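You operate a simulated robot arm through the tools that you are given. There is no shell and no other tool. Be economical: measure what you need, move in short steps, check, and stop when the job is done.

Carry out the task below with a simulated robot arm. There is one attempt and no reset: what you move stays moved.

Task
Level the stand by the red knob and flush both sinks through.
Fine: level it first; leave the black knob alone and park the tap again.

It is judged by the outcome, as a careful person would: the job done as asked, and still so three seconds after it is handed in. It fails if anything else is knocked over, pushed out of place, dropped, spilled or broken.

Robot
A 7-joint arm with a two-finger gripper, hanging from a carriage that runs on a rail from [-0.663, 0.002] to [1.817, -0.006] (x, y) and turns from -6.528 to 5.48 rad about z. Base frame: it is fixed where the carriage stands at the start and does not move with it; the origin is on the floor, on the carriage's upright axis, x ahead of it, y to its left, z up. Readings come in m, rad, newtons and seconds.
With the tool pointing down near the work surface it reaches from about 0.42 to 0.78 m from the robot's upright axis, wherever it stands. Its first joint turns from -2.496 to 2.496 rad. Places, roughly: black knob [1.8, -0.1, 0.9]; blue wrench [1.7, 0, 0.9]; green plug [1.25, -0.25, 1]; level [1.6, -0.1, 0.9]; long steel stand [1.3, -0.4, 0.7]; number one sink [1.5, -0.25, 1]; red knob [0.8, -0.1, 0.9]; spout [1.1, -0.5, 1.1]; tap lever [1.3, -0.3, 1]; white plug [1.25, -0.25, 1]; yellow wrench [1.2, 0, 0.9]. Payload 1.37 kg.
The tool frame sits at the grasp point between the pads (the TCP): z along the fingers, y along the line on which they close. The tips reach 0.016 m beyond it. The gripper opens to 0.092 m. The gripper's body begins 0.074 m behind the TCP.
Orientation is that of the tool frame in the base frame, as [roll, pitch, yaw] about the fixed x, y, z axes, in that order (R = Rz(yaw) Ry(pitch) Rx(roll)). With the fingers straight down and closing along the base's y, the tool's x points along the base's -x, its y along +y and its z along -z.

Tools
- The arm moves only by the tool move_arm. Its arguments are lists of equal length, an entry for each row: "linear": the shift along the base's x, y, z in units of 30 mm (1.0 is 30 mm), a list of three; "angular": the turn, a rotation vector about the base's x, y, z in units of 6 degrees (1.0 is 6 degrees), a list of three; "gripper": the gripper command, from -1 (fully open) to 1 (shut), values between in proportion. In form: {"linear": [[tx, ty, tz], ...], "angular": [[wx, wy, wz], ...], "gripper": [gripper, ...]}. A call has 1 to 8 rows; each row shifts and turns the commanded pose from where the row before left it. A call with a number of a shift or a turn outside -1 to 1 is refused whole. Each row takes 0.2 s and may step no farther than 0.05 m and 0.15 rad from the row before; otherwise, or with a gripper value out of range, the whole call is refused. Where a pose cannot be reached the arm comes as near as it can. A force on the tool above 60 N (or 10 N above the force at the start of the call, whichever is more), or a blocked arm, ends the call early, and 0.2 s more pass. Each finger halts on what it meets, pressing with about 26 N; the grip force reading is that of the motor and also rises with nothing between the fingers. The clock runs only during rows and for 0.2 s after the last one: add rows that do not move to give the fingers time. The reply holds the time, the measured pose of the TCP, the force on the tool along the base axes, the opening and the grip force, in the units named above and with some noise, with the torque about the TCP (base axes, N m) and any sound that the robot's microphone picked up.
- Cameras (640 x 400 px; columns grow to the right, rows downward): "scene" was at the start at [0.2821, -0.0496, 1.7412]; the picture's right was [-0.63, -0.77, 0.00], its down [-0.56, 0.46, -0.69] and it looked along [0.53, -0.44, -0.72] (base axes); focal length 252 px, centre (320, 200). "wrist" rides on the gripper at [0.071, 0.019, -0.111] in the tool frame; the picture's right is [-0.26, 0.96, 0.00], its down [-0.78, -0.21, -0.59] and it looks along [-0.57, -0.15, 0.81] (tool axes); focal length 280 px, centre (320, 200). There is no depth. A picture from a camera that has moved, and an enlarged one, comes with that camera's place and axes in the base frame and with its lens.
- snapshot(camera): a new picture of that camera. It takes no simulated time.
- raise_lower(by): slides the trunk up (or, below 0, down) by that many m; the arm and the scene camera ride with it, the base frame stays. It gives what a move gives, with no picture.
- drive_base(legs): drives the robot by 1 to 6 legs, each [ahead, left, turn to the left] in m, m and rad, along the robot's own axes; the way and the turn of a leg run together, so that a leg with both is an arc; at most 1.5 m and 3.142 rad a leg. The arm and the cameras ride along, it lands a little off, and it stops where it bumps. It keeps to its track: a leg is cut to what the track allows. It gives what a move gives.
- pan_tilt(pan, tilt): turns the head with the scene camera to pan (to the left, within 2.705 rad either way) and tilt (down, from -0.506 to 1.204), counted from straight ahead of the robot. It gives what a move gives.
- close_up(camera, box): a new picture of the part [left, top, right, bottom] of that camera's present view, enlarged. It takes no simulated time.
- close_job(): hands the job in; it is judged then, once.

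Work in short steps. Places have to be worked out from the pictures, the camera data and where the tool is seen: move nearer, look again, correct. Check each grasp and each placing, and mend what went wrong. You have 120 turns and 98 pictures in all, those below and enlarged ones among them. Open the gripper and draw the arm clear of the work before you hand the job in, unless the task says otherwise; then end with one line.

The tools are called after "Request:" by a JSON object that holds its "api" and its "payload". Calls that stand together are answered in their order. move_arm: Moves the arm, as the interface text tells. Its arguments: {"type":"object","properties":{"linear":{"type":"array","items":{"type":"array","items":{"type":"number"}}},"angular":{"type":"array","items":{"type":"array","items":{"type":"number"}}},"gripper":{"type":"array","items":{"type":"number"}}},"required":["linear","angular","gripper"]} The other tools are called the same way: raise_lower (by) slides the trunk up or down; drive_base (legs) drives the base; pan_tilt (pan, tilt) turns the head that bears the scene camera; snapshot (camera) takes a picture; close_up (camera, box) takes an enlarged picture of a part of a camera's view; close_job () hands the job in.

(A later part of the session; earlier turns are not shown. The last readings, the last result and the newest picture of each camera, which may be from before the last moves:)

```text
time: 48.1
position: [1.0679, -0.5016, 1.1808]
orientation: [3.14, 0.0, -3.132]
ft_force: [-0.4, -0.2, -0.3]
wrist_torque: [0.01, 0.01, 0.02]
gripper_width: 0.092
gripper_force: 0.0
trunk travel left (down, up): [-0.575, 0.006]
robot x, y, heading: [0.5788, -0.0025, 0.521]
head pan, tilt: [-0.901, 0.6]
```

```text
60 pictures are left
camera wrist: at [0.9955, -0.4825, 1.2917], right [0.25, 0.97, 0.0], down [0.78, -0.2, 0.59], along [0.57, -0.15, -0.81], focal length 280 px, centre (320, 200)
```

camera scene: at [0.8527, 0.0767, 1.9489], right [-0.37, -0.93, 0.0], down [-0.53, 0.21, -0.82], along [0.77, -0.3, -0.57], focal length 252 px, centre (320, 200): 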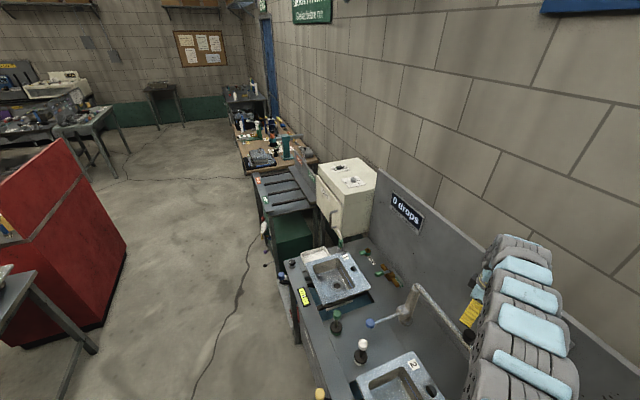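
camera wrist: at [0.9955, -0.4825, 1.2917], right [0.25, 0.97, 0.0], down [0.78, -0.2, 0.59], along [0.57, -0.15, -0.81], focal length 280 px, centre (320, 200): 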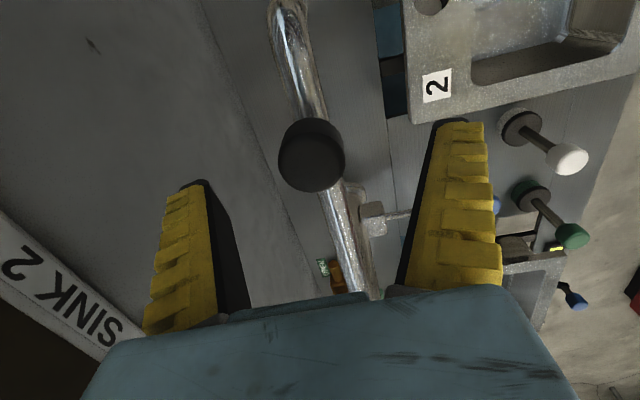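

Well centred. Descend 36 mm and close.

Request:
{"api": "move_arm", "payload": {"linear": [[0, -0.1, -0.6], [0, 0, -0.6], [0, 0, 0], [0, 0, 0], [0, 0, 0], [0, 0, 0]], "angular": [[0, 0, 0], [0, 0, 0], [0, 0, 0], [0, 0, 0], [0, 0, 0], [0, 0, 0]], "gripper": [-1, -1, 0, 1, 1, 1]}}

Request:
{"api": "snapshot", "payload": {"camera": "wrist"}}

```text
time: 49.5
position: [1.0653, -0.5032, 1.1432]
orientation: [3.138, -0.001, -3.132]
ft_force: [-5.1, 7.4, 10.9]
wrist_torque: [0.03, 0.47, -0.06]
gripper_width: 0.0284
gripper_force: 28.3
trunk travel left (down, up): [-0.575, 0.006]
robot x, y, heading: [0.5852, -0.0024, 0.521]
head pan, tilt: [-0.901, 0.6]
```

```text
59 pictures are left
camera wrist: at [0.9941, -0.4852, 1.2554], right [0.25, 0.97, 0.0], down [0.78, -0.2, 0.59], along [0.57, -0.15, -0.81], focal length 280 px, centre (320, 200)
```

wrist: 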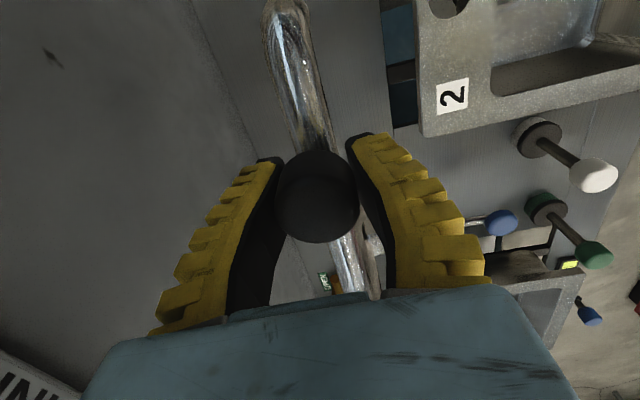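

Gripped. Lift 2 mm off the tube and swing the first 12° toward sink 2.

Request:
{"api": "move_arm", "payload": {"linear": [[0, 0, 0.1], [-0.007, 0.77, 0], [0.074, 0.766, 0], [0, 0, 0]], "angular": [[0, 0, 0], [0, 0, -1], [0, 0, -1], [0, 0, 0]], "gripper": [1, 1, 1, 1]}}

```text
time: 50.5
position: [1.0668, -0.4569, 1.1476]
orientation: [3.141, -0.002, 2.943]
ft_force: [-2.8, 2.1, -5.3]
wrist_torque: [0.03, -0.28, 0.02]
gripper_width: 0.0219
gripper_force: 28.1
trunk travel left (down, up): [-0.575, 0.006]
robot x, y, heading: [0.5796, -0.0062, 0.52]
head pan, tilt: [-0.901, 0.6]
```

Moves freely but the grip has slid a bit; lower 3 mm and continue the swing another 18°.

Request:
{"api": "move_arm", "payload": {"linear": [[0, 0, -0.12], [0.153, 0.755, 0], [0.232, 0.735, 0], [0.307, 0.706, 0], [0, 0, 0]], "angular": [[0, 0, 0], [0, 0, -1], [0, 0, -1], [0, 0, -1], [0, 0, 0]], "gripper": [1, 1, 1, 1, 1]}}

Request:
{"api": "snapshot", "payload": {"camera": "wrist"}}

Request:
{"api": "close_up", "payload": {"camera": "scene", "box": [270, 210, 574, 400]}}

```text
time: 51.7
position: [1.0909, -0.3922, 1.1427]
orientation: [3.139, -0.002, 2.628]
ft_force: [-6.8, 5.8, 12.1]
wrist_torque: [0.16, 0.21, 0.09]
gripper_width: 0.0239
gripper_force: 28.1
trunk travel left (down, up): [-0.575, 0.006]
robot x, y, heading: [0.582, -0.0017, 0.526]
head pan, tilt: [-0.901, 0.6]
```

```text
58 pictures are left
camera wrist: at [1.0384, -0.34, 1.2538], right [0.7, 0.71, 0.0], down [0.58, -0.57, 0.59], along [0.42, -0.41, -0.81], focal length 280 px, centre (320, 200)
```

wrist: 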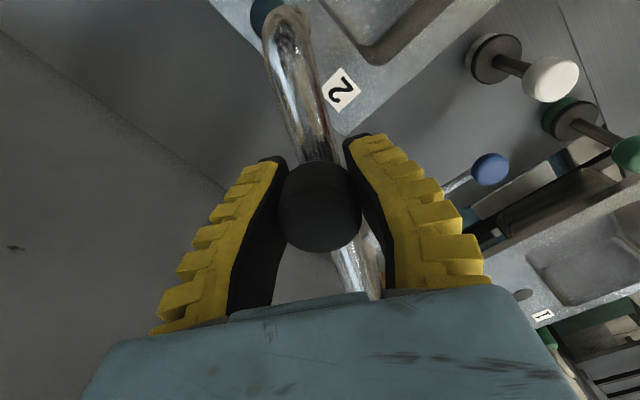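

```text
2.11 times, centred on (422, 305) of scene
camera zoom: at [0.8527, 0.077, 1.9488], right [-0.37, -0.93, 0.0], down [-0.53, 0.21, -0.82], along [0.77, -0.3, -0.57], focal length 529 px, centre (105, -21)
```

zoom: 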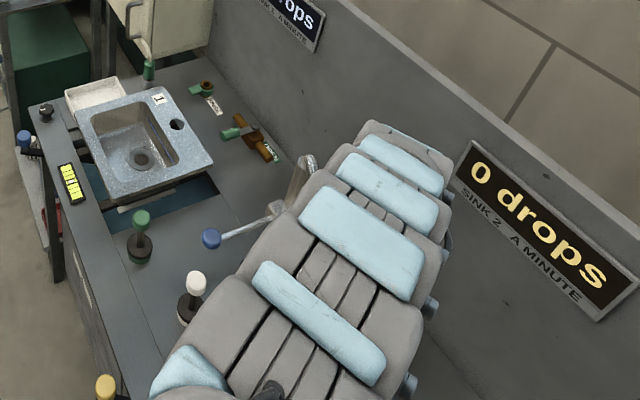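

Tip is near the rim's edge (~153°). Swing about 15° more so it's well over the basin.

Request:
{"api": "move_arm", "payload": {"linear": [[0.379, 0.67, 0], [0.447, 0.627, 0], [0.25, 0.295, 0], [0, 0, 0]], "angular": [[0, 0, -1], [0, 0, -1], [0, 0, -0.5], [0, 0, 0]], "gripper": [1, 1, 1, 1]}}

Request:
{"api": "snapshot", "payload": {"camera": "wrist"}}

```text
time: 52.7
position: [1.1211, -0.3463, 1.1451]
orientation: [3.139, 0.002, 2.367]
ft_force: [13.1, -8.9, -15.7]
wrist_torque: [-0.09, -0.04, 0.02]
gripper_width: 0.0206
gripper_force: 27.5
trunk travel left (down, up): [-0.575, 0.006]
robot x, y, heading: [0.5799, -0.0006, 0.524]
head pan, tilt: [-0.901, 0.6]
```

```text
56 pictures are left
camera wrist: at [1.0844, -0.2829, 1.2567], right [0.86, 0.51, 0.0], down [0.41, -0.7, 0.59], along [0.3, -0.51, -0.81], focal length 280 px, centre (320, 200)
```

wrist: 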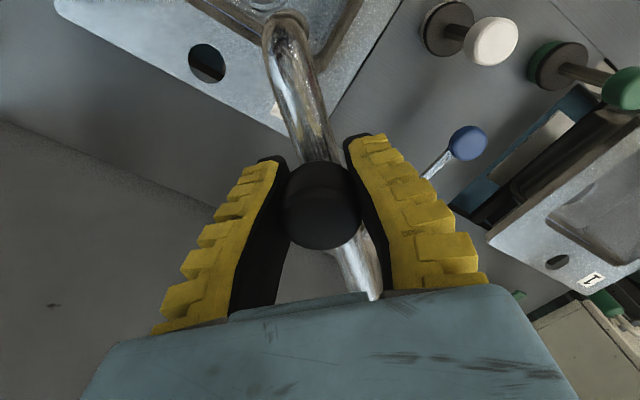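

The tip is over sink 2's basin (~[1.07,-0.31]). Release, rise clear, and check from the scene camera after shifting the base forward 0.1 m.

Request:
{"api": "move_arm", "payload": {"linear": [[0, 0, 0], [0, 0, 0], [0, 0, 0], [0, 0, 1], [0, 0, 1], [0, 0, 1], [0.5, 0.5, 0]], "angular": [[0, 0, 0], [0, 0, 0], [0, 0, 0], [0, 0, 0], [0, 0, 0], [0, 0, 0], [0, 0, 0]], "gripper": [-1, -1, -1, -1, -1, -1, -1]}}

Request:
{"api": "drive_base", "payload": {"legs": [[0.087, -0.05, 0]]}}

Request:
{"api": "snapshot", "payload": {"camera": "wrist"}}

Request:
{"api": "snapshot", "payload": {"camera": "scene"}}

```text
time: 54.3
position: [1.1455, -0.3392, 1.228]
orientation: [3.141, -0.002, 2.366]
ft_force: [-0.1, 0.2, 0.4]
wrist_torque: [0.03, -0.02, -0.01]
gripper_width: 0.0923
gripper_force: 0.0
out of reach, approached as far as the arm can: row 5, 6
trunk travel left (down, up): [-0.575, 0.006]
robot x, y, heading: [0.5816, -0.0033, 0.525]
head pan, tilt: [-0.901, 0.6]
```

```text
time: 55.5
position: [1.2466, -0.3385, 1.2277]
orientation: [3.141, -0.002, 2.37]
ft_force: [0.9, 0.0, -0.5]
wrist_torque: [0.0, 0.01, 0.02]
gripper_width: 0.0921
gripper_force: 0.0
trunk travel left (down, up): [-0.575, 0.006]
robot x, y, heading: [0.6769, -0.0042, 0.529]
head pan, tilt: [-0.901, 0.6]
```

```text
55 pictures are left
camera wrist: at [1.2089, -0.2749, 1.3386], right [0.86, 0.51, 0.0], down [0.41, -0.7, 0.59], along [0.3, -0.51, -0.81], focal length 280 px, centre (320, 200)
```

wrist: 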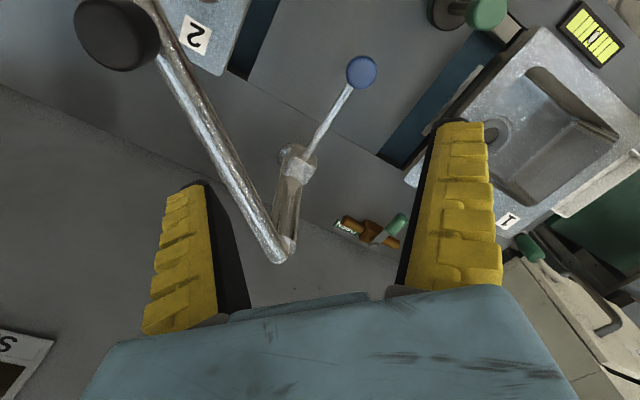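

```text
54 pictures are left
camera scene: at [0.9527, 0.077, 1.9489], right [-0.37, -0.93, 0.0], down [-0.53, 0.21, -0.83], along [0.77, -0.3, -0.56], focal length 252 px, centre (320, 200)
```

scene: 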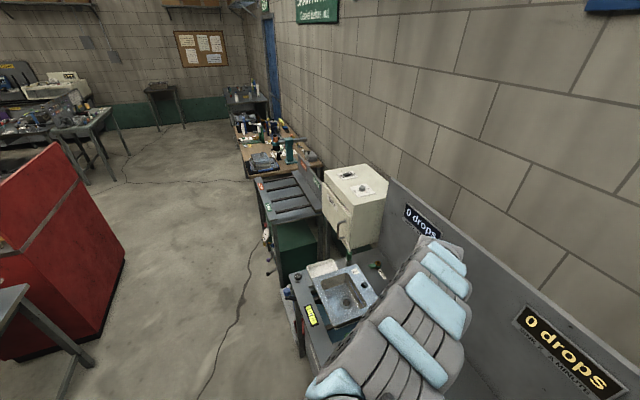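

Spout is in place; lever ball at ≈[1.289,-0.314,0.972]. Rotate so fingers close roughly along x and descend to above the ball.

Request:
{"api": "move_arm", "payload": {"linear": [[0.35, 0.2, -0.8], [0.35, 0.2, -0.8], [0.35, 0.2, -0.8], [0.35, 0.2, -0.8], [0, 0, -0.8], [0, 0, -0.8], [0, 0, 0]], "angular": [[0, 0, -1], [0, 0, -1], [0, 0, -1], [0, 0, -1], [0, 0, -1], [0, 0, -1], [0, 0, 0]], "gripper": [-1, -1, -1, -1, -1, -1, -1]}}

Request:
{"api": "snapshot", "payload": {"camera": "wrist"}}

```text
time: 57.1
position: [1.2889, -0.3131, 1.0832]
orientation: [3.139, -0.003, 1.738]
ft_force: [-0.3, 0.1, -0.3]
wrist_torque: [0.03, -0.04, -0.02]
gripper_width: 0.0921
gripper_force: 0.0
trunk travel left (down, up): [-0.575, 0.006]
robot x, y, heading: [0.6792, -0.0005, 0.529]
head pan, tilt: [-0.901, 0.6]
```

```text
53 pictures are left
camera wrist: at [1.295, -0.2397, 1.1933], right [1.0, -0.1, 0.0], down [-0.08, -0.81, 0.59], along [-0.06, -0.58, -0.81], focal length 280 px, centre (320, 200)
```

wrist: 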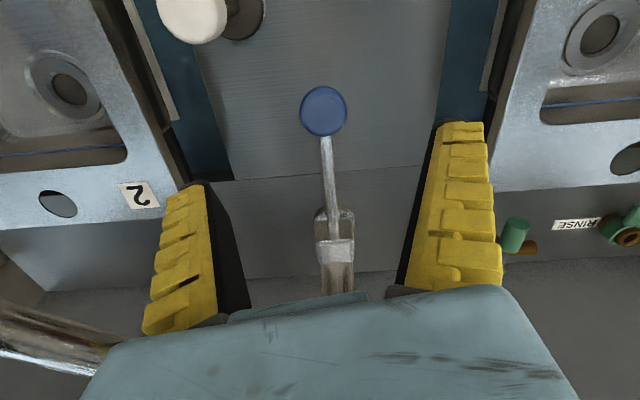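

Ball centred between the fingers; descend to z≈0.975 and close.

Request:
{"api": "move_arm", "payload": {"linear": [[0, 0, -0.9], [0, 0, -0.9], [0, 0, -0.9], [0, 0, -0.8], [0, 0, 0], [0, 0, 0], [0, 0, 0], [0, 0, 0]], "angular": [[0, 0, 0], [0, 0, 0], [0, 0, 0], [0, 0, 0], [0, 0, 0], [0, 0, 0], [0, 0, 0], [0, 0, 0]], "gripper": [-1, -1, -1, -1, 0.2, 1, 1, 1]}}

Request:
{"api": "snapshot", "payload": {"camera": "wrist"}}

Request:
{"api": "snapshot", "payload": {"camera": "scene"}}

```text
time: 58.9
position: [1.2891, -0.3063, 0.9863]
orientation: [3.134, 0.0, 1.745]
ft_force: [22.1, 4.2, -2.2]
wrist_torque: [-0.03, 0.0, 0.32]
gripper_width: 0.03
gripper_force: 28.1
out of reach, approached as far as the arm can: row 4
trunk travel left (down, up): [-0.575, 0.006]
robot x, y, heading: [0.6876, 0.0003, 0.521]
head pan, tilt: [-0.901, 0.6]
```

```text
52 pictures are left
camera wrist: at [1.2947, -0.2335, 1.0971], right [1.0, -0.09, 0.01], down [-0.08, -0.81, 0.59], along [-0.05, -0.59, -0.81], focal length 280 px, centre (320, 200)
```

wrist: 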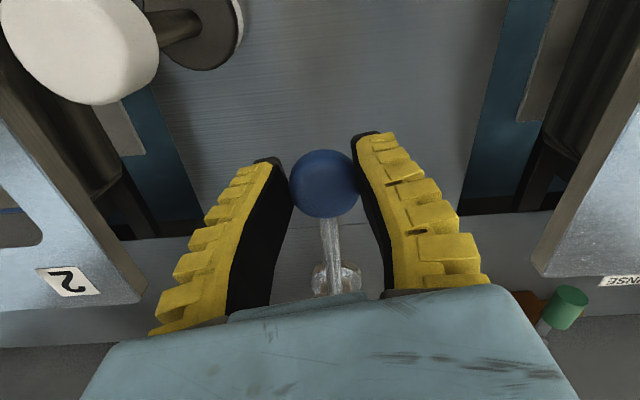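

```text
51 pictures are left
camera scene: at [0.9538, 0.0773, 1.9498], right [-0.37, -0.93, 0.0], down [-0.52, 0.21, -0.83], along [0.77, -0.3, -0.56], focal length 252 px, centre (320, 200)
```

scene: 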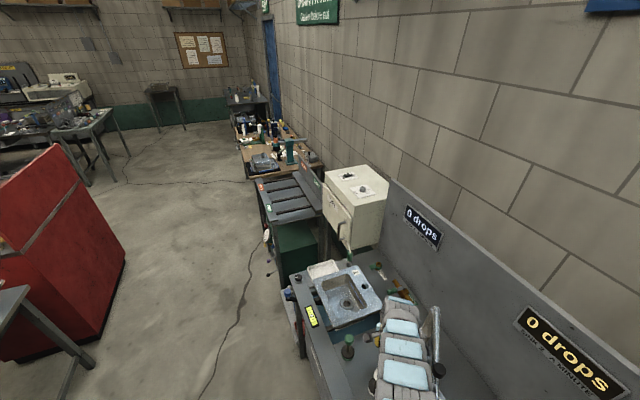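

Ball gripped with some lateral load, so the lever is stiff sideways. I relieve x and try lifting 20 mm.

Request:
{"api": "move_arm", "payload": {"linear": [[0.25, 0, 0], [0, 0, 0.3], [0, 0, 0.4], [0, 0, 0]], "angular": [[0, 0, 0], [0, 0, 0], [0, 0, 0], [0, 0, 0]], "gripper": [1, 1, 1, 1]}}

Request:
{"api": "snapshot", "payload": {"camera": "wrist"}}

```text
time: 59.9
position: [1.2858, -0.3081, 1.0068]
orientation: [3.141, -0.001, 1.739]
ft_force: [-0.4, 0.8, -0.4]
wrist_torque: [0.0, 0.03, 0.02]
gripper_width: 0.0001
gripper_force: 27.5
out of reach, approached as far as the arm can: row 1
trunk travel left (down, up): [-0.575, 0.006]
robot x, y, heading: [0.6814, -0.0021, 0.522]
head pan, tilt: [-0.901, 0.6]
```

```text
50 pictures are left
camera wrist: at [1.2925, -0.2345, 1.1171], right [1.0, -0.1, 0.0], down [-0.08, -0.81, 0.59], along [-0.06, -0.59, -0.81], focal length 280 px, centre (320, 200)
```

wrist: 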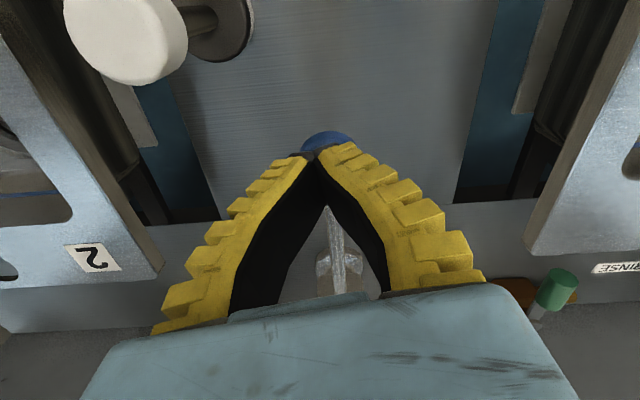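

It slipped off: grip was too high. Open, rise, lower the trunk 80 mm for reach, then regrip deeper.

Request:
{"api": "move_arm", "payload": {"linear": [[0, 0, 1], [0, 0, 1], [0, 0, 1], [0.1, -0.1, 0], [0, 0, 0]], "angular": [[0, 0, 0], [0, 0, 0], [0, 0, 0], [0, 0, 0], [0, 0, 0]], "gripper": [1, 0.5, -1, -1, -1]}}

Request:
{"api": "raise_lower", "payload": {"by": -0.08}}

Request:
{"api": "snapshot", "payload": {"camera": "wrist"}}

```text
time: 61.1
position: [1.288, -0.3104, 1.0964]
orientation: [-3.142, -0.002, 1.74]
ft_force: [-0.6, -0.4, -0.4]
wrist_torque: [-0.01, -0.02, -0.01]
gripper_width: 0.0918
gripper_force: 0.0
trunk travel left (down, up): [-0.575, 0.006]
robot x, y, heading: [0.676, -0.0022, 0.53]
head pan, tilt: [-0.901, 0.6]
```

```text
time: 62.2
position: [1.2893, -0.3108, 1.0161]
orientation: [3.14, -0.002, 1.741]
ft_force: [0.0, 0.3, -0.4]
wrist_torque: [0.01, -0.01, 0.01]
gripper_width: 0.0919
gripper_force: 0.0
trunk travel left (down, up): [-0.495, 0.086]
robot x, y, heading: [0.6787, -0.0023, 0.519]
head pan, tilt: [-0.901, 0.6]
```

```text
49 pictures are left
camera wrist: at [1.2951, -0.2378, 1.1276], right [1.0, -0.1, 0.0], down [-0.08, -0.81, 0.59], along [-0.06, -0.59, -0.81], focal length 280 px, centre (320, 200)
```

wrist: 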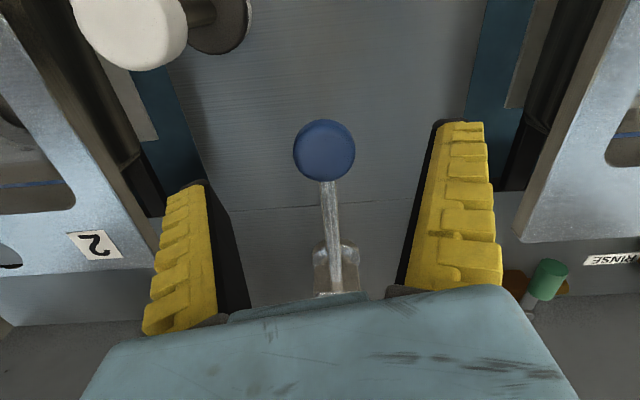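

Request:
{"api": "move_arm", "payload": {"linear": [[0, 0, -0.9], [0, 0, -0.85], [0, 0, 0], [0, 0, 0], [0, 0, 0], [0, 0, 0]], "angular": [[0, 0, 0], [0, 0, 0], [0, 0, 0], [0, 0, 0], [0, 0, 0], [0, 0, 0]], "gripper": [-1, -1, 0.2, 1, 1, 1]}}

Request:
{"api": "snapshot", "payload": {"camera": "wrist"}}

```text
time: 63.6
position: [1.2905, -0.3116, 0.9649]
orientation: [3.138, 0.002, 1.741]
ft_force: [14.7, -1.8, -5.7]
wrist_torque: [-0.28, 0.12, -0.12]
gripper_width: 0.0316
gripper_force: 28.2
trunk travel left (down, up): [-0.495, 0.086]
robot x, y, heading: [0.6814, -0.0022, 0.525]
head pan, tilt: [-0.901, 0.6]
```

```text
48 pictures are left
camera wrist: at [1.2965, -0.2378, 1.0762], right [1.0, -0.09, 0.0], down [-0.08, -0.81, 0.59], along [-0.05, -0.59, -0.81], focal length 280 px, centre (320, 200)
```

wrist: 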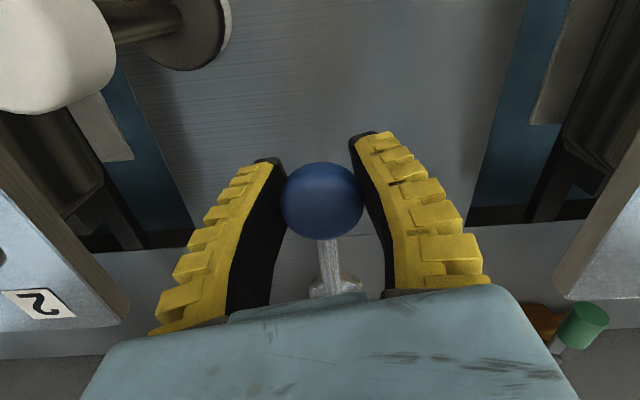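

Firm grip now (31.6 mm). Ease x by 4 mm and lift gently 12 mm.

Request:
{"api": "move_arm", "payload": {"linear": [[0.12, 0, 0], [0, 0, 0.2], [0, 0, 0.2], [0, 0, 0]], "angular": [[0, 0, 0], [0, 0, 0], [0, 0, 0], [0, 0, 0]], "gripper": [1, 1, 1, 1]}}

Request:
{"api": "snapshot", "payload": {"camera": "scene"}}

```text
time: 64.6
position: [1.2901, -0.3142, 0.9764]
orientation: [-3.14, 0.001, 1.739]
ft_force: [6.9, -12.7, -18.5]
wrist_torque: [0.03, 0.07, -0.23]
gripper_width: 0.0269
gripper_force: 28.3
trunk travel left (down, up): [-0.495, 0.086]
robot x, y, heading: [0.68, -0.0028, 0.525]
head pan, tilt: [-0.901, 0.6]
```

```text
47 pictures are left
camera scene: at [0.9527, 0.0764, 1.8687], right [-0.37, -0.93, 0.0], down [-0.53, 0.21, -0.83], along [0.77, -0.3, -0.56], focal length 252 px, centre (320, 200)
```

scene: 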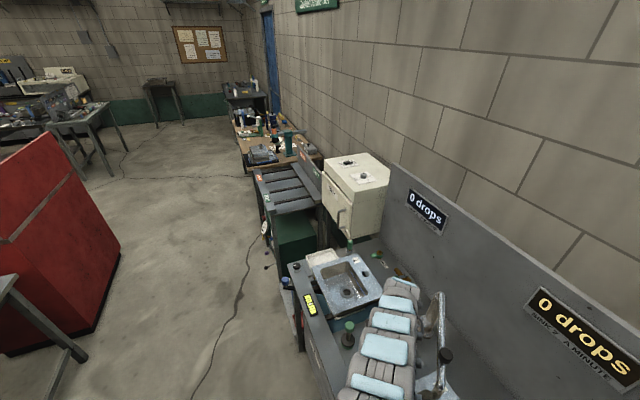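

Lifting resists (18 N) and slips. Go back down and test sideways motion instead (-x, gentle).

Request:
{"api": "move_arm", "payload": {"linear": [[0, 0, -0.4], [-0.2, 0, -0.1], [-0.3, 0, 0], [-0.3, 0, 0], [0, 0, 0]], "angular": [[0, 0, 0], [0, 0, 0], [0, 0, 0], [0, 0, 0], [0, 0, 0]], "gripper": [1, 1, 1, 1, 1]}}

Request:
{"api": "snapshot", "payload": {"camera": "wrist"}}

```text
time: 65.7
position: [1.2901, -0.3141, 0.9679]
orientation: [3.114, 0.017, 1.748]
ft_force: [30.1, -15.1, 1.1]
wrist_torque: [-0.14, -0.05, -0.23]
gripper_width: 0.0303
gripper_force: 27.7
trunk travel left (down, up): [-0.495, 0.086]
robot x, y, heading: [0.6811, -0.0071, 0.529]
head pan, tilt: [-0.901, 0.6]
stopped in row 5: the force on the tool passed its limit at 62 N (the readings are from after the stop); the commanded pose is now the measured one
```

```text
46 pictures are left
camera wrist: at [1.2926, -0.2385, 1.0786], right [1.0, -0.09, 0.03], down [-0.09, -0.8, 0.59], along [-0.03, -0.59, -0.8], focal length 280 px, centre (320, 200)
```

wrist: 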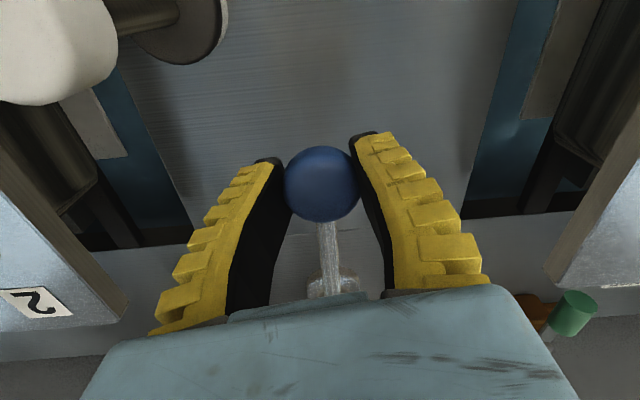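

-x is blocked. Test +x gently.

Request:
{"api": "move_arm", "payload": {"linear": [[0.3, 0, 0], [0.3, 0, 0], [0.3, 0, 0], [0.2, 0, 0]], "angular": [[0, 0, 0], [0, 0, 0], [0, 0, 0], [0, 0, 0]], "gripper": [1, 1, 1, 1]}}

```text
time: 66.7
position: [1.2926, -0.3124, 0.9541]
orientation: [-3.136, 0.0, 1.738]
ft_force: [-54.6, -6.0, -1.2]
wrist_torque: [0.54, 0.27, -0.29]
gripper_width: 0.0333
gripper_force: 28.0
trunk travel left (down, up): [-0.495, 0.086]
robot x, y, heading: [0.6773, -0.0013, 0.528]
head pan, tilt: [-0.901, 0.6]
```

Sideways is rigid both ways, so it's a vertical lever. Relieve x and lift again with this deeper, centred grip.

Request:
{"api": "move_arm", "payload": {"linear": [[-0.45, 0, 0], [-0.3, 0, 0], [0, 0, 0.3], [0, 0, 0.3], [0, 0, 0]], "angular": [[0, 0, 0], [0, 0, 0], [0, 0, 0], [0, 0, 0], [0, 0, 0]], "gripper": [1, 1, 1, 1, 1]}}

Request:
{"api": "snapshot", "payload": {"camera": "wrist"}}

```text
time: 67.9
position: [1.2901, -0.3131, 0.9825]
orientation: [3.125, 0.01, 1.745]
ft_force: [9.9, -29.1, -20.8]
wrist_torque: [-0.09, 0.02, -0.01]
gripper_width: 0.0266
gripper_force: 27.8
trunk travel left (down, up): [-0.495, 0.086]
robot x, y, heading: [0.6816, 0.0047, 0.527]
head pan, tilt: [-0.901, 0.6]
```

```text
45 pictures are left
camera wrist: at [1.2947, -0.2392, 1.0933], right [1.0, -0.09, 0.02], down [-0.08, -0.8, 0.59], along [-0.04, -0.59, -0.8], focal length 280 px, centre (320, 200)
```

wrist: 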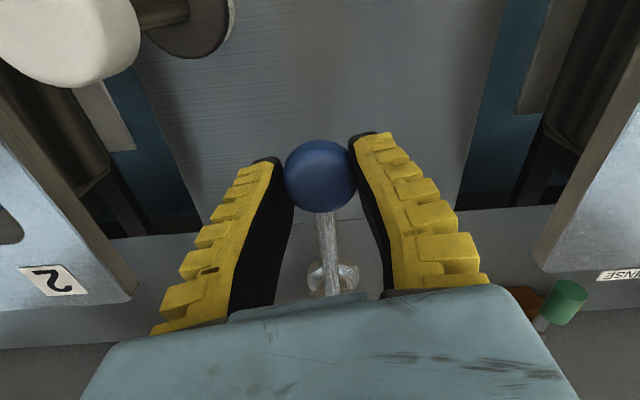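

Up is blocked too (the grip slides up the ball). Test pressing down.

Request:
{"api": "move_arm", "payload": {"linear": [[0, 0, -0.3], [0, 0, -0.3], [0, 0, -0.3], [0, 0, -0.3], [0, 0, 0]], "angular": [[0, 0, 0], [0, 0, 0], [0, 0, 0], [0, 0, 0], [0, 0, 0]], "gripper": [1, 1, 1, 1, 1]}}

Request:
{"api": "snapshot", "payload": {"camera": "wrist"}}

```text
time: 69.1
position: [1.2908, -0.3118, 0.9475]
orientation: [3.126, 0.007, 1.745]
ft_force: [1.6, -14.3, 10.1]
wrist_torque: [-0.89, 0.07, -0.21]
gripper_width: 0.0335
gripper_force: 28.0
trunk travel left (down, up): [-0.495, 0.086]
robot x, y, heading: [0.6802, 0.0008, 0.528]
head pan, tilt: [-0.901, 0.6]
```

```text
44 pictures are left
camera wrist: at [1.2955, -0.2386, 1.0581], right [1.0, -0.09, 0.02], down [-0.08, -0.8, 0.59], along [-0.04, -0.59, -0.81], focal length 280 px, centre (320, 200)
```

wrist: 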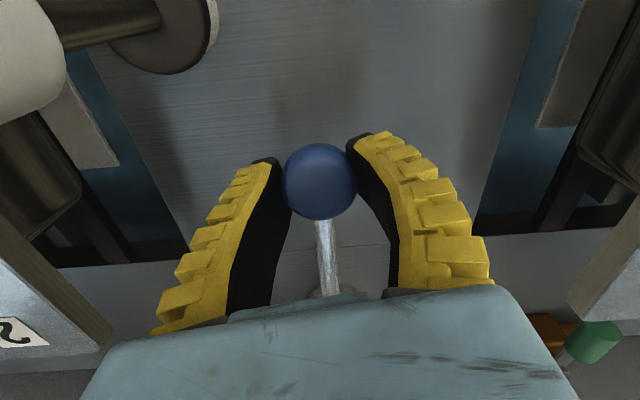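

The ball has moved down with the fingers — the lever moves downward. Check the spout and display for flow.

Request:
{"api": "snapshot", "payload": {"camera": "scene"}}

Request:
{"api": "close_up", "payload": {"camera": "scene", "box": [380, 280, 540, 400]}}

```text
43 pictures are left
camera scene: at [0.954, 0.0763, 1.8691], right [-0.37, -0.93, 0.0], down [-0.53, 0.2, -0.83], along [0.77, -0.3, -0.56], focal length 252 px, centre (320, 200)
```

scene: 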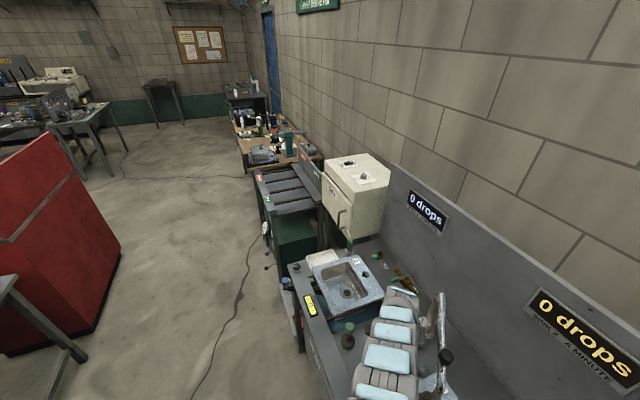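

```text
3.33 times, centred on (460, 340) of scene
camera zoom: at [0.954, 0.0763, 1.8691], right [-0.37, -0.93, 0.0], down [-0.53, 0.2, -0.83], along [0.77, -0.3, -0.56], focal length 838 px, centre (-147, -267)
```

zoom: 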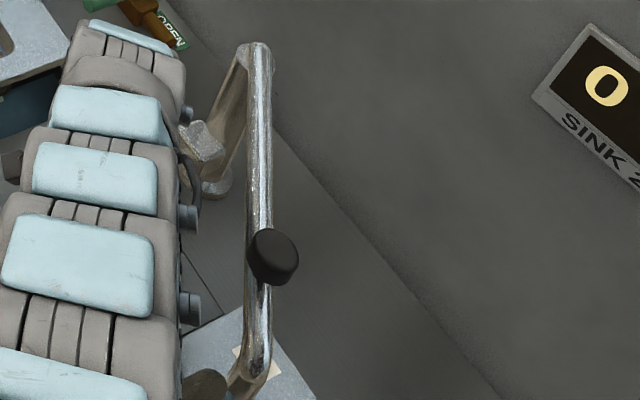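

Request:
{"api": "pan_tilt", "payload": {"pan": -1.2, "tilt": 1.0}}

Request:
{"api": "snapshot", "payload": {"camera": "scene"}}

```text
time: 69.9
position: [1.2921, -0.3126, 0.9473]
orientation: [3.125, 0.008, 1.745]
ft_force: [4.1, -14.9, 7.9]
wrist_torque: [-0.59, 0.1, -0.24]
gripper_width: 0.033
gripper_force: 28.3
trunk travel left (down, up): [-0.495, 0.086]
robot x, y, heading: [0.6794, 0.0005, 0.527]
head pan, tilt: [-1.201, 1.0]
```

```text
41 pictures are left
camera scene: at [0.9263, 0.0649, 1.8371], right [-0.62, -0.78, 0.0], down [-0.66, 0.52, -0.54], along [0.42, -0.34, -0.84], focal length 252 px, centre (320, 200)
```

scene: 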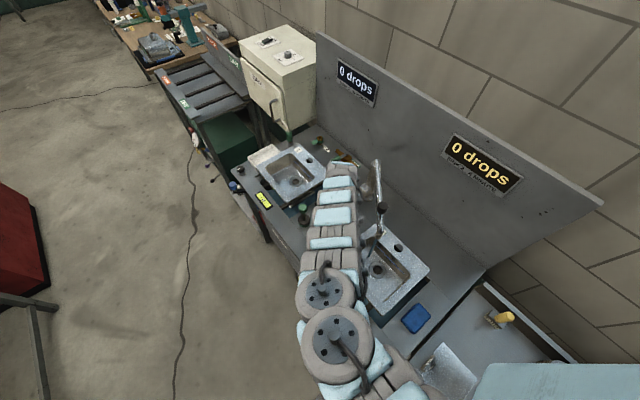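

Request:
{"api": "close_up", "payload": {"camera": "scene", "box": [330, 150, 450, 310]}}

```text
2.50 times, centred on (390, 230) of scene
camera zoom: at [0.9263, 0.0649, 1.8371], right [-0.62, -0.78, 0.0], down [-0.66, 0.52, -0.54], along [0.42, -0.34, -0.84], focal length 629 px, centre (145, 125)
```

zoom: 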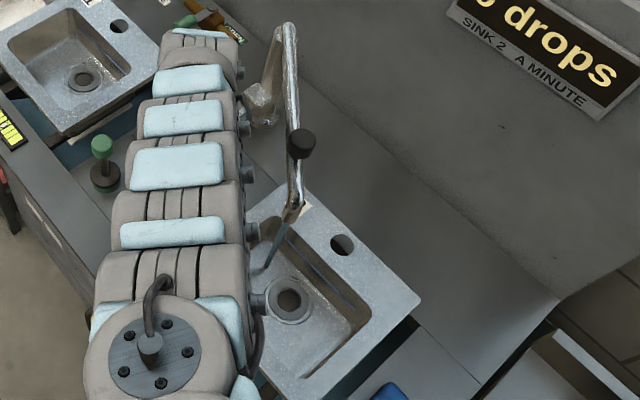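

Water is running into sink 2's basin. Let it run while watching drain, level and drop displays.

Request:
{"api": "move_arm", "payload": {"linear": [[0, 0, 0], [0, 0, 0], [0, 0, 0], [0, 0, 0], [0, 0, 0], [0, 0, 0], [0, 0, 0], [0, 0, 0]], "angular": [[0, 0, 0], [0, 0, 0], [0, 0, 0], [0, 0, 0], [0, 0, 0], [0, 0, 0], [0, 0, 0], [0, 0, 0]], "gripper": [1, 1, 1, 1, 1, 1, 1, 1]}}

Request:
{"api": "move_arm", "payload": {"linear": [[0, 0, 0], [0, 0, 0], [0, 0, 0], [0, 0, 0], [0, 0, 0], [0, 0, 0], [0, 0, 0], [0, 0, 0]], "angular": [[0, 0, 0], [0, 0, 0], [0, 0, 0], [0, 0, 0], [0, 0, 0], [0, 0, 0], [0, 0, 0], [0, 0, 0]], "gripper": [1, 1, 1, 1, 1, 1, 1, 1]}}

Request:
{"api": "close_up", "payload": {"camera": "scene", "box": [300, 50, 540, 310]}}

```text
time: 71.7
position: [1.2914, -0.3116, 0.9479]
orientation: [3.126, 0.008, 1.746]
ft_force: [4.1, -14.6, 7.7]
wrist_torque: [-0.53, 0.0, -0.26]
gripper_width: 0.0328
gripper_force: 28.6
trunk travel left (down, up): [-0.495, 0.086]
robot x, y, heading: [0.6803, -0.0011, 0.526]
head pan, tilt: [-1.201, 1.0]
```

```text
time: 73.5
position: [1.2916, -0.313, 0.9478]
orientation: [3.125, 0.009, 1.746]
ft_force: [5.1, -15.6, 7.0]
wrist_torque: [-0.54, 0.0, -0.25]
gripper_width: 0.0322
gripper_force: 27.9
trunk travel left (down, up): [-0.495, 0.086]
robot x, y, heading: [0.6785, -0.0021, 0.525]
head pan, tilt: [-1.201, 1.0]
```

```text
1.54 times, centred on (420, 180) of scene
camera zoom: at [0.9262, 0.065, 1.8371], right [-0.62, -0.78, 0.0], down [-0.66, 0.52, -0.54], along [0.42, -0.34, -0.84], focal length 387 px, centre (166, 231)
```

zoom: 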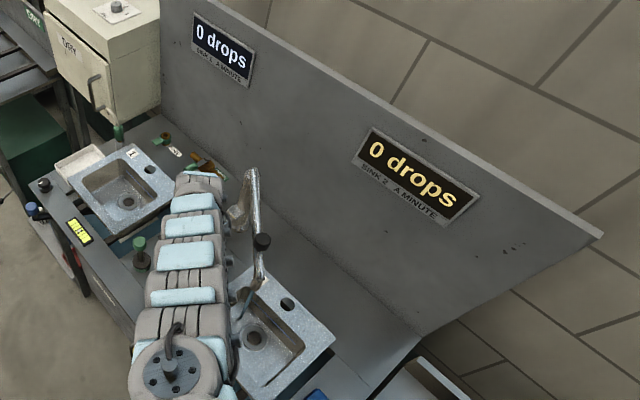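

No pooling, 0 drops. Keep running for about 11 s more.

Request:
{"api": "move_arm", "payload": {"linear": [[0, 0, 0], [0, 0, 0], [0, 0, 0], [0, 0, 0], [0, 0, 0], [0, 0, 0], [0, 0, 0], [0, 0, 0]], "angular": [[0, 0, 0], [0, 0, 0], [0, 0, 0], [0, 0, 0], [0, 0, 0], [0, 0, 0], [0, 0, 0], [0, 0, 0]], "gripper": [1, 1, 1, 1, 1, 1, 1, 1]}}

Request:
{"api": "move_arm", "payload": {"linear": [[0, 0, 0], [0, 0, 0], [0, 0, 0], [0, 0, 0], [0, 0, 0], [0, 0, 0], [0, 0, 0], [0, 0, 0]], "angular": [[0, 0, 0], [0, 0, 0], [0, 0, 0], [0, 0, 0], [0, 0, 0], [0, 0, 0], [0, 0, 0], [0, 0, 0]], "gripper": [1, 1, 1, 1, 1, 1, 1, 1]}}

Request:
{"api": "move_arm", "payload": {"linear": [[0, 0, 0], [0, 0, 0], [0, 0, 0], [0, 0, 0], [0, 0, 0], [0, 0, 0], [0, 0, 0], [0, 0, 0]], "angular": [[0, 0, 0], [0, 0, 0], [0, 0, 0], [0, 0, 0], [0, 0, 0], [0, 0, 0], [0, 0, 0], [0, 0, 0]], "gripper": [1, 1, 1, 1, 1, 1, 1, 1]}}

Request:
{"api": "move_arm", "payload": {"linear": [[0, 0, 0], [0, 0, 0], [0, 0, 0], [0, 0, 0], [0, 0, 0], [0, 0, 0], [0, 0, 0], [0, 0, 0]], "angular": [[0, 0, 0], [0, 0, 0], [0, 0, 0], [0, 0, 0], [0, 0, 0], [0, 0, 0], [0, 0, 0], [0, 0, 0]], "gripper": [1, 1, 1, 1, 1, 1, 1, 1]}}

Request:
{"api": "close_up", "payload": {"camera": "scene", "box": [300, 50, 540, 310]}}

```text
time: 75.3
position: [1.2903, -0.3123, 0.9474]
orientation: [3.127, 0.009, 1.746]
ft_force: [5.2, -15.0, 6.7]
wrist_torque: [-0.48, -0.03, -0.28]
gripper_width: 0.032
gripper_force: 28.4
trunk travel left (down, up): [-0.495, 0.086]
robot x, y, heading: [0.6812, -0.0036, 0.524]
head pan, tilt: [-1.201, 1.0]
```

```text
time: 77.1
position: [1.291, -0.3111, 0.9467]
orientation: [3.126, 0.008, 1.744]
ft_force: [5.2, -14.9, 6.2]
wrist_torque: [-0.41, -0.08, -0.27]
gripper_width: 0.0319
gripper_force: 28.5
trunk travel left (down, up): [-0.495, 0.086]
robot x, y, heading: [0.6841, -0.0021, 0.527]
head pan, tilt: [-1.201, 1.0]
```

```text
time: 78.9
position: [1.29, -0.3124, 0.9466]
orientation: [3.127, 0.008, 1.746]
ft_force: [4.9, -15.0, 7.2]
wrist_torque: [-0.46, -0.08, -0.24]
gripper_width: 0.0315
gripper_force: 28.9
trunk travel left (down, up): [-0.495, 0.086]
robot x, y, heading: [0.6795, 0.0019, 0.522]
head pan, tilt: [-1.201, 1.0]
```

```text
time: 80.7
position: [1.2917, -0.3128, 0.9467]
orientation: [3.126, 0.009, 1.746]
ft_force: [5.0, -14.2, 6.8]
wrist_torque: [-0.41, -0.06, -0.27]
gripper_width: 0.0314
gripper_force: 28.3
trunk travel left (down, up): [-0.495, 0.086]
robot x, y, heading: [0.6811, -0.0036, 0.532]
head pan, tilt: [-1.201, 1.0]
```

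```text
1.54 times, centred on (420, 180) of scene
camera zoom: at [0.9262, 0.065, 1.8371], right [-0.62, -0.78, 0.0], down [-0.66, 0.52, -0.54], along [0.42, -0.34, -0.84], focal length 387 px, centre (166, 231)
```

zoom: 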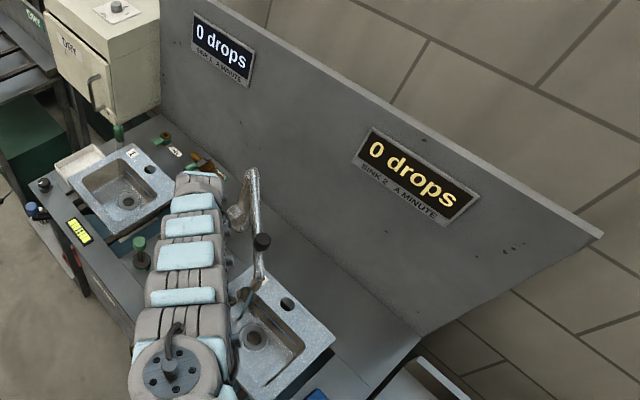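

All fine. Press the lever slightly further for a stronger flow and run another ~9 s for a thorough flush.

Request:
{"api": "move_arm", "payload": {"linear": [[0, 0, -0.2], [0, 0, -0.1], [0, 0, 0], [0, 0, 0], [0, 0, 0], [0, 0, 0], [0, 0, 0], [0, 0, 0]], "angular": [[0, 0, 0], [0, 0, 0], [0, 0, 0], [0, 0, 0], [0, 0, 0], [0, 0, 0], [0, 0, 0], [0, 0, 0]], "gripper": [1, 1, 1, 1, 1, 1, 1, 1]}}

Request:
{"api": "close_up", "payload": {"camera": "scene", "box": [330, 150, 450, 310]}}

```text
time: 82.5
position: [1.2911, -0.3127, 0.9391]
orientation: [3.126, 0.011, 1.744]
ft_force: [3.5, -16.8, 11.4]
wrist_torque: [-0.88, 0.1, -0.27]
gripper_width: 0.034
gripper_force: 28.0
trunk travel left (down, up): [-0.495, 0.086]
robot x, y, heading: [0.6839, -0.0031, 0.529]
head pan, tilt: [-1.201, 1.0]
```

```text
2.50 times, centred on (390, 230) of scene
camera zoom: at [0.9263, 0.0647, 1.8371], right [-0.62, -0.78, 0.0], down [-0.66, 0.52, -0.54], along [0.42, -0.34, -0.84], focal length 629 px, centre (145, 125)
```

zoom: 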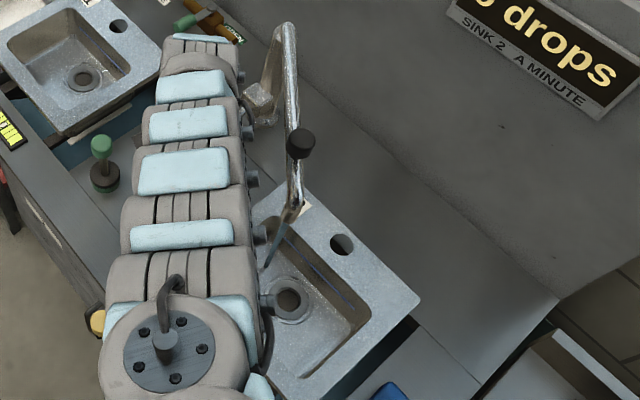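

Stream steady and inside the basin. Run a bit more, then lift the lever to shut.

Request:
{"api": "move_arm", "payload": {"linear": [[0, 0, 0], [0, 0, 0], [0, 0, 0], [0, 0, 0], [0, 0, 0], [0, 0, 0], [0, 0, 0], [0, 0, 0]], "angular": [[0, 0, 0], [0, 0, 0], [0, 0, 0], [0, 0, 0], [0, 0, 0], [0, 0, 0], [0, 0, 0], [0, 0, 0]], "gripper": [1, 1, 1, 1, 1, 1, 1, 1]}}

Request:
{"api": "move_arm", "payload": {"linear": [[0, 0, 0], [0, 0, 0], [0, 0, 0], [0, 0, 0], [0, 0, 0], [0, 0, 0], [0, 0, 0], [0, 0, 0]], "angular": [[0, 0, 0], [0, 0, 0], [0, 0, 0], [0, 0, 0], [0, 0, 0], [0, 0, 0], [0, 0, 0], [0, 0, 0]], "gripper": [1, 1, 1, 1, 1, 1, 1, 1]}}

Request:
{"api": "move_arm", "payload": {"linear": [[0, 0, 0], [0, 0, 0], [0, 0, 0], [0, 0, 0], [0, 0, 0], [0, 0, 0], [0, 0, 0], [0, 0, 0]], "angular": [[0, 0, 0], [0, 0, 0], [0, 0, 0], [0, 0, 0], [0, 0, 0], [0, 0, 0], [0, 0, 0], [0, 0, 0]], "gripper": [1, 1, 1, 1, 1, 1, 1, 1]}}

Request:
{"api": "move_arm", "payload": {"linear": [[0, 0, 0.3], [0, 0, 0.3], [0, 0, 0.3], [0, 0, 0.2], [0, 0, 0]], "angular": [[0, 0, 0], [0, 0, 0], [0, 0, 0], [0, 0, 0], [0, 0, 0]], "gripper": [1, 1, 1, 1, 1]}}

Request:
{"api": "close_up", "payload": {"camera": "scene", "box": [300, 50, 540, 310]}}

Request:
{"api": "snapshot", "payload": {"camera": "wrist"}}

```text
time: 84.3
position: [1.2909, -0.3131, 0.9375]
orientation: [3.124, 0.009, 1.745]
ft_force: [5.7, -17.8, 10.4]
wrist_torque: [-0.73, 0.13, -0.23]
gripper_width: 0.0334
gripper_force: 28.2
trunk travel left (down, up): [-0.495, 0.086]
robot x, y, heading: [0.6799, -0.0021, 0.531]
head pan, tilt: [-1.201, 1.0]
```

```text
time: 86.1
position: [1.2915, -0.3143, 0.9374]
orientation: [3.125, 0.009, 1.746]
ft_force: [6.4, -18.1, 10.0]
wrist_torque: [-0.57, 0.04, -0.29]
gripper_width: 0.0328
gripper_force: 28.5
trunk travel left (down, up): [-0.495, 0.086]
robot x, y, heading: [0.6792, -0.0016, 0.53]
head pan, tilt: [-1.201, 1.0]
```

```text
time: 87.9
position: [1.2908, -0.3132, 0.938]
orientation: [3.125, 0.009, 1.745]
ft_force: [6.0, -18.1, 8.8]
wrist_torque: [-0.53, -0.04, -0.27]
gripper_width: 0.0325
gripper_force: 27.7
trunk travel left (down, up): [-0.495, 0.086]
robot x, y, heading: [0.6786, 0.0006, 0.53]
head pan, tilt: [-1.201, 1.0]
```

```text
time: 89.1
position: [1.2901, -0.3102, 0.9707]
orientation: [3.127, 0.008, 1.745]
ft_force: [11.9, -17.6, -4.6]
wrist_torque: [0.67, 0.05, -0.23]
gripper_width: 0.026
gripper_force: 27.9
trunk travel left (down, up): [-0.495, 0.086]
robot x, y, heading: [0.6829, -0.0027, 0.528]
head pan, tilt: [-1.201, 1.0]
```

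```text
1.54 times, centred on (420, 180) of scene
camera zoom: at [0.9263, 0.0651, 1.8371], right [-0.62, -0.78, 0.0], down [-0.66, 0.52, -0.54], along [0.42, -0.34, -0.84], focal length 387 px, centre (166, 231)
```

zoom: 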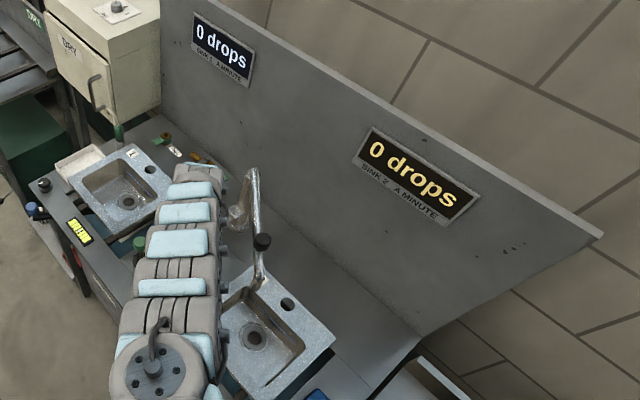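

```text
35 pictures are left
camera wrist: at [1.2948, -0.2374, 1.0812], right [1.0, -0.09, 0.02], down [-0.08, -0.8, 0.59], along [-0.04, -0.59, -0.81], focal length 280 px, centre (320, 200)
```

wrist: 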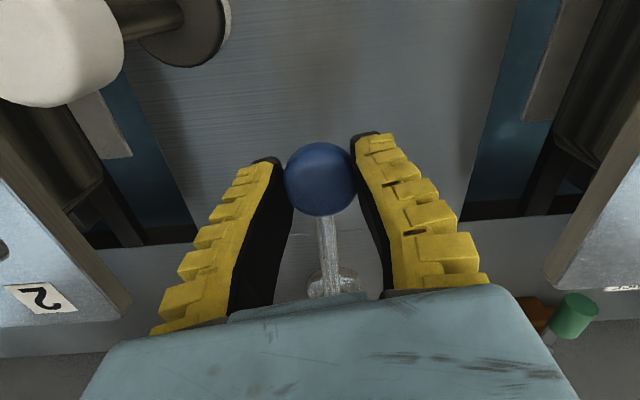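

Flow appears stopped, but the grip slid up on the ball. Regrip lower and lift once more to make sure it's fully shut.

Request:
{"api": "move_arm", "payload": {"linear": [[0, 0, 0], [0, 0, 0], [0, 0, -0.5], [0, 0, 0], [0, 0, 0], [0, 0, 0.3], [0, 0, 0.3], [0, 0, 0]], "angular": [[0, 0, 0], [0, 0, 0], [0, 0, 0], [0, 0, 0], [0, 0, 0], [0, 0, 0], [0, 0, 0], [0, 0, 0]], "gripper": [0, 0, 0, 1, 1, 1, 1, 1]}}

Request:
{"api": "close_up", "payload": {"camera": "scene", "box": [370, 180, 430, 300]}}

```text
time: 90.9
position: [1.2892, -0.3081, 0.9709]
orientation: [3.126, 0.004, 1.746]
ft_force: [7.6, 8.5, -10.9]
wrist_torque: [-0.35, -0.05, 0.18]
gripper_width: 0.0289
gripper_force: 27.5
trunk travel left (down, up): [-0.495, 0.086]
robot x, y, heading: [0.6812, 0.0003, 0.525]
head pan, tilt: [-1.201, 1.0]
```

```text
3.33 times, centred on (400, 240) of scene
camera zoom: at [0.9258, 0.0667, 1.8374], right [-0.62, -0.78, 0.0], down [-0.66, 0.53, -0.54], along [0.42, -0.34, -0.84], focal length 838 px, centre (53, 67)
```

zoom: 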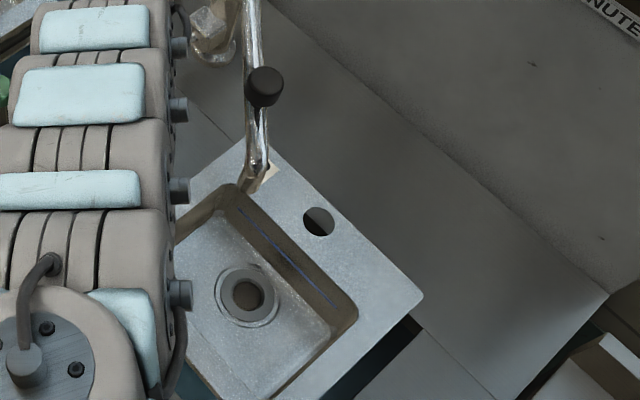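

Tap is shut. Release, rise, raise the trunk and move back to robot x≈0.57 to regrasp the spout handle.

Request:
{"api": "move_arm", "payload": {"linear": [[0, 0, 0], [0, 0, 0], [0, 0, 0.5], [0, 0, 1], [0, 0, 1], [0, 0, 1], [0, 0, 1]], "angular": [[0, 0, 0], [0, 0, 0], [0, 0, 0], [0, 0, 1], [0, 0, 1], [0, 0, 1], [0, 0, 1]], "gripper": [-1, -1, -1, -1, -1, -1, -1]}}

Request:
{"api": "raise_lower", "payload": {"by": 0.08}}

Request:
{"api": "drive_base", "payload": {"legs": [[-0.095, 0.055, 0]]}}

Request:
{"api": "snapshot", "payload": {"camera": "wrist"}}

```text
time: 92.5
position: [1.2889, -0.3074, 1.1079]
orientation: [3.126, 0.008, 2.165]
ft_force: [-0.3, 0.3, -0.5]
wrist_torque: [-0.01, 0.0, 0.02]
gripper_width: 0.092
gripper_force: 0.0
trunk travel left (down, up): [-0.495, 0.086]
robot x, y, heading: [0.6804, -0.0027, 0.525]
head pan, tilt: [-1.201, 1.0]
```

```text
time: 93.7
position: [1.2887, -0.3069, 1.1876]
orientation: [3.125, 0.006, 2.164]
ft_force: [0.3, 0.1, 0.4]
wrist_torque: [-0.02, 0.0, 0.02]
gripper_width: 0.0916
gripper_force: 0.1
trunk travel left (down, up): [-0.575, 0.006]
robot x, y, heading: [0.6794, -0.0018, 0.524]
head pan, tilt: [-1.201, 1.0]
```

```text
time: 94.9
position: [1.1772, -0.3086, 1.1863]
orientation: [3.126, 0.006, 2.161]
ft_force: [-0.1, 1.1, -0.3]
wrist_torque: [-0.01, 0.04, -0.05]
gripper_width: 0.0919
gripper_force: 0.1
trunk travel left (down, up): [-0.575, 0.006]
robot x, y, heading: [0.5678, 0.0028, 0.524]
head pan, tilt: [-1.201, 1.0]
```

```text
33 pictures are left
camera wrist: at [1.1523, -0.2386, 1.2981], right [0.95, 0.32, 0.02], down [0.25, -0.77, 0.59], along [0.2, -0.56, -0.81], focal length 280 px, centre (320, 200)
```

wrist: 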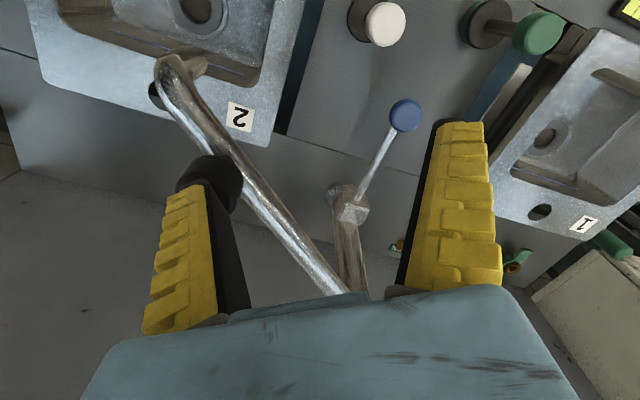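

Handle seen at ≈[1.119,-0.351]. Move over it and look.

Request:
{"api": "move_arm", "payload": {"linear": [[0, 0, 0.5], [-0.65, -0.5, 0], [-0.65, -0.5, 0], [-0.65, -0.43, 0], [0, 0, 0]], "angular": [[0, 0, 0], [0, 0, 1], [0, 0, 1], [0, 0, 1], [0, 0, 0]], "gripper": [-1, -1, -1, -1, -1]}}

Request:
{"api": "snapshot", "payload": {"camera": "wrist"}}

```text
time: 96.1
position: [1.1196, -0.353, 1.2021]
orientation: [3.125, 0.007, 2.478]
ft_force: [0.8, -0.8, -0.2]
wrist_torque: [0.05, 0.03, 0.01]
gripper_width: 0.0918
gripper_force: 0.1
trunk travel left (down, up): [-0.575, 0.006]
robot x, y, heading: [0.5689, -0.0024, 0.519]
head pan, tilt: [-1.201, 1.0]
```

```text
32 pictures are left
camera wrist: at [1.073, -0.2941, 1.3123], right [0.8, 0.6, 0.02], down [0.48, -0.65, 0.59], along [0.36, -0.47, -0.81], focal length 280 px, centre (320, 200)
```

wrist: 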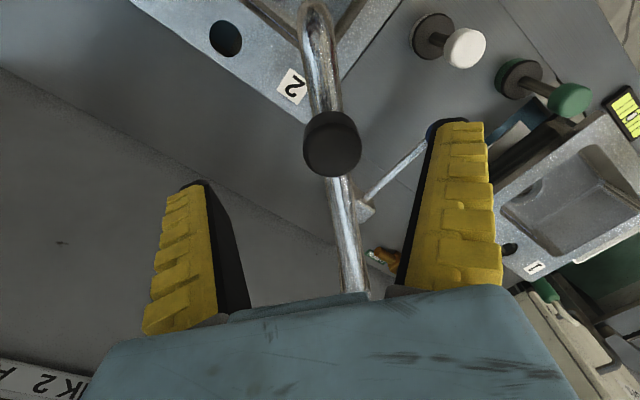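

Centred; descend 59 mm and close.

Request:
{"api": "move_arm", "payload": {"linear": [[0.13, 0.15, -0.7], [0, 0, -0.65], [0, 0, -0.6], [0, 0, 0], [0, 0, 0], [0, 0, 0]], "angular": [[0, 0, 0], [0, 0, 0], [0, 0, 0], [0, 0, 0], [0, 0, 0], [0, 0, 0]], "gripper": [-1, -1, -1, 0.2, 1, 1]}}

```text
time: 97.5
position: [1.1243, -0.3462, 1.1443]
orientation: [3.127, 0.005, 2.476]
ft_force: [-3.3, 2.5, 8.8]
wrist_torque: [0.3, 0.2, -0.16]
gripper_width: 0.0266
gripper_force: 27.5
trunk travel left (down, up): [-0.575, 0.006]
robot x, y, heading: [0.5727, 0.0025, 0.522]
head pan, tilt: [-1.201, 1.0]
```

Gripped. Sweep the spout 36° along its arc toward sink 1.

Request:
{"api": "move_arm", "payload": {"linear": [[0.53, 0.544, 0], [0.585, 0.485, 0], [0.632, 0.422, 0], [0.673, 0.353, 0], [0.706, 0.281, 0], [0.732, 0.206, 0], [0, 0, 0]], "angular": [[0, 0, -1], [0, 0, -1], [0, 0, -1], [0, 0, -1], [0, 0, -1], [0, 0, -1], [0, 0, 0]], "gripper": [1, 1, 1, 1, 1, 1, 1]}}

```text
time: 99.1
position: [1.2387, -0.2786, 1.1455]
orientation: [3.129, 0.009, 1.844]
ft_force: [4.6, -18.2, -12.4]
wrist_torque: [-0.32, -0.02, -0.15]
gripper_width: 0.0212
gripper_force: 27.8
trunk travel left (down, up): [-0.575, 0.006]
robot x, y, heading: [0.5682, -0.0048, 0.524]
head pan, tilt: [-1.201, 1.0]
```

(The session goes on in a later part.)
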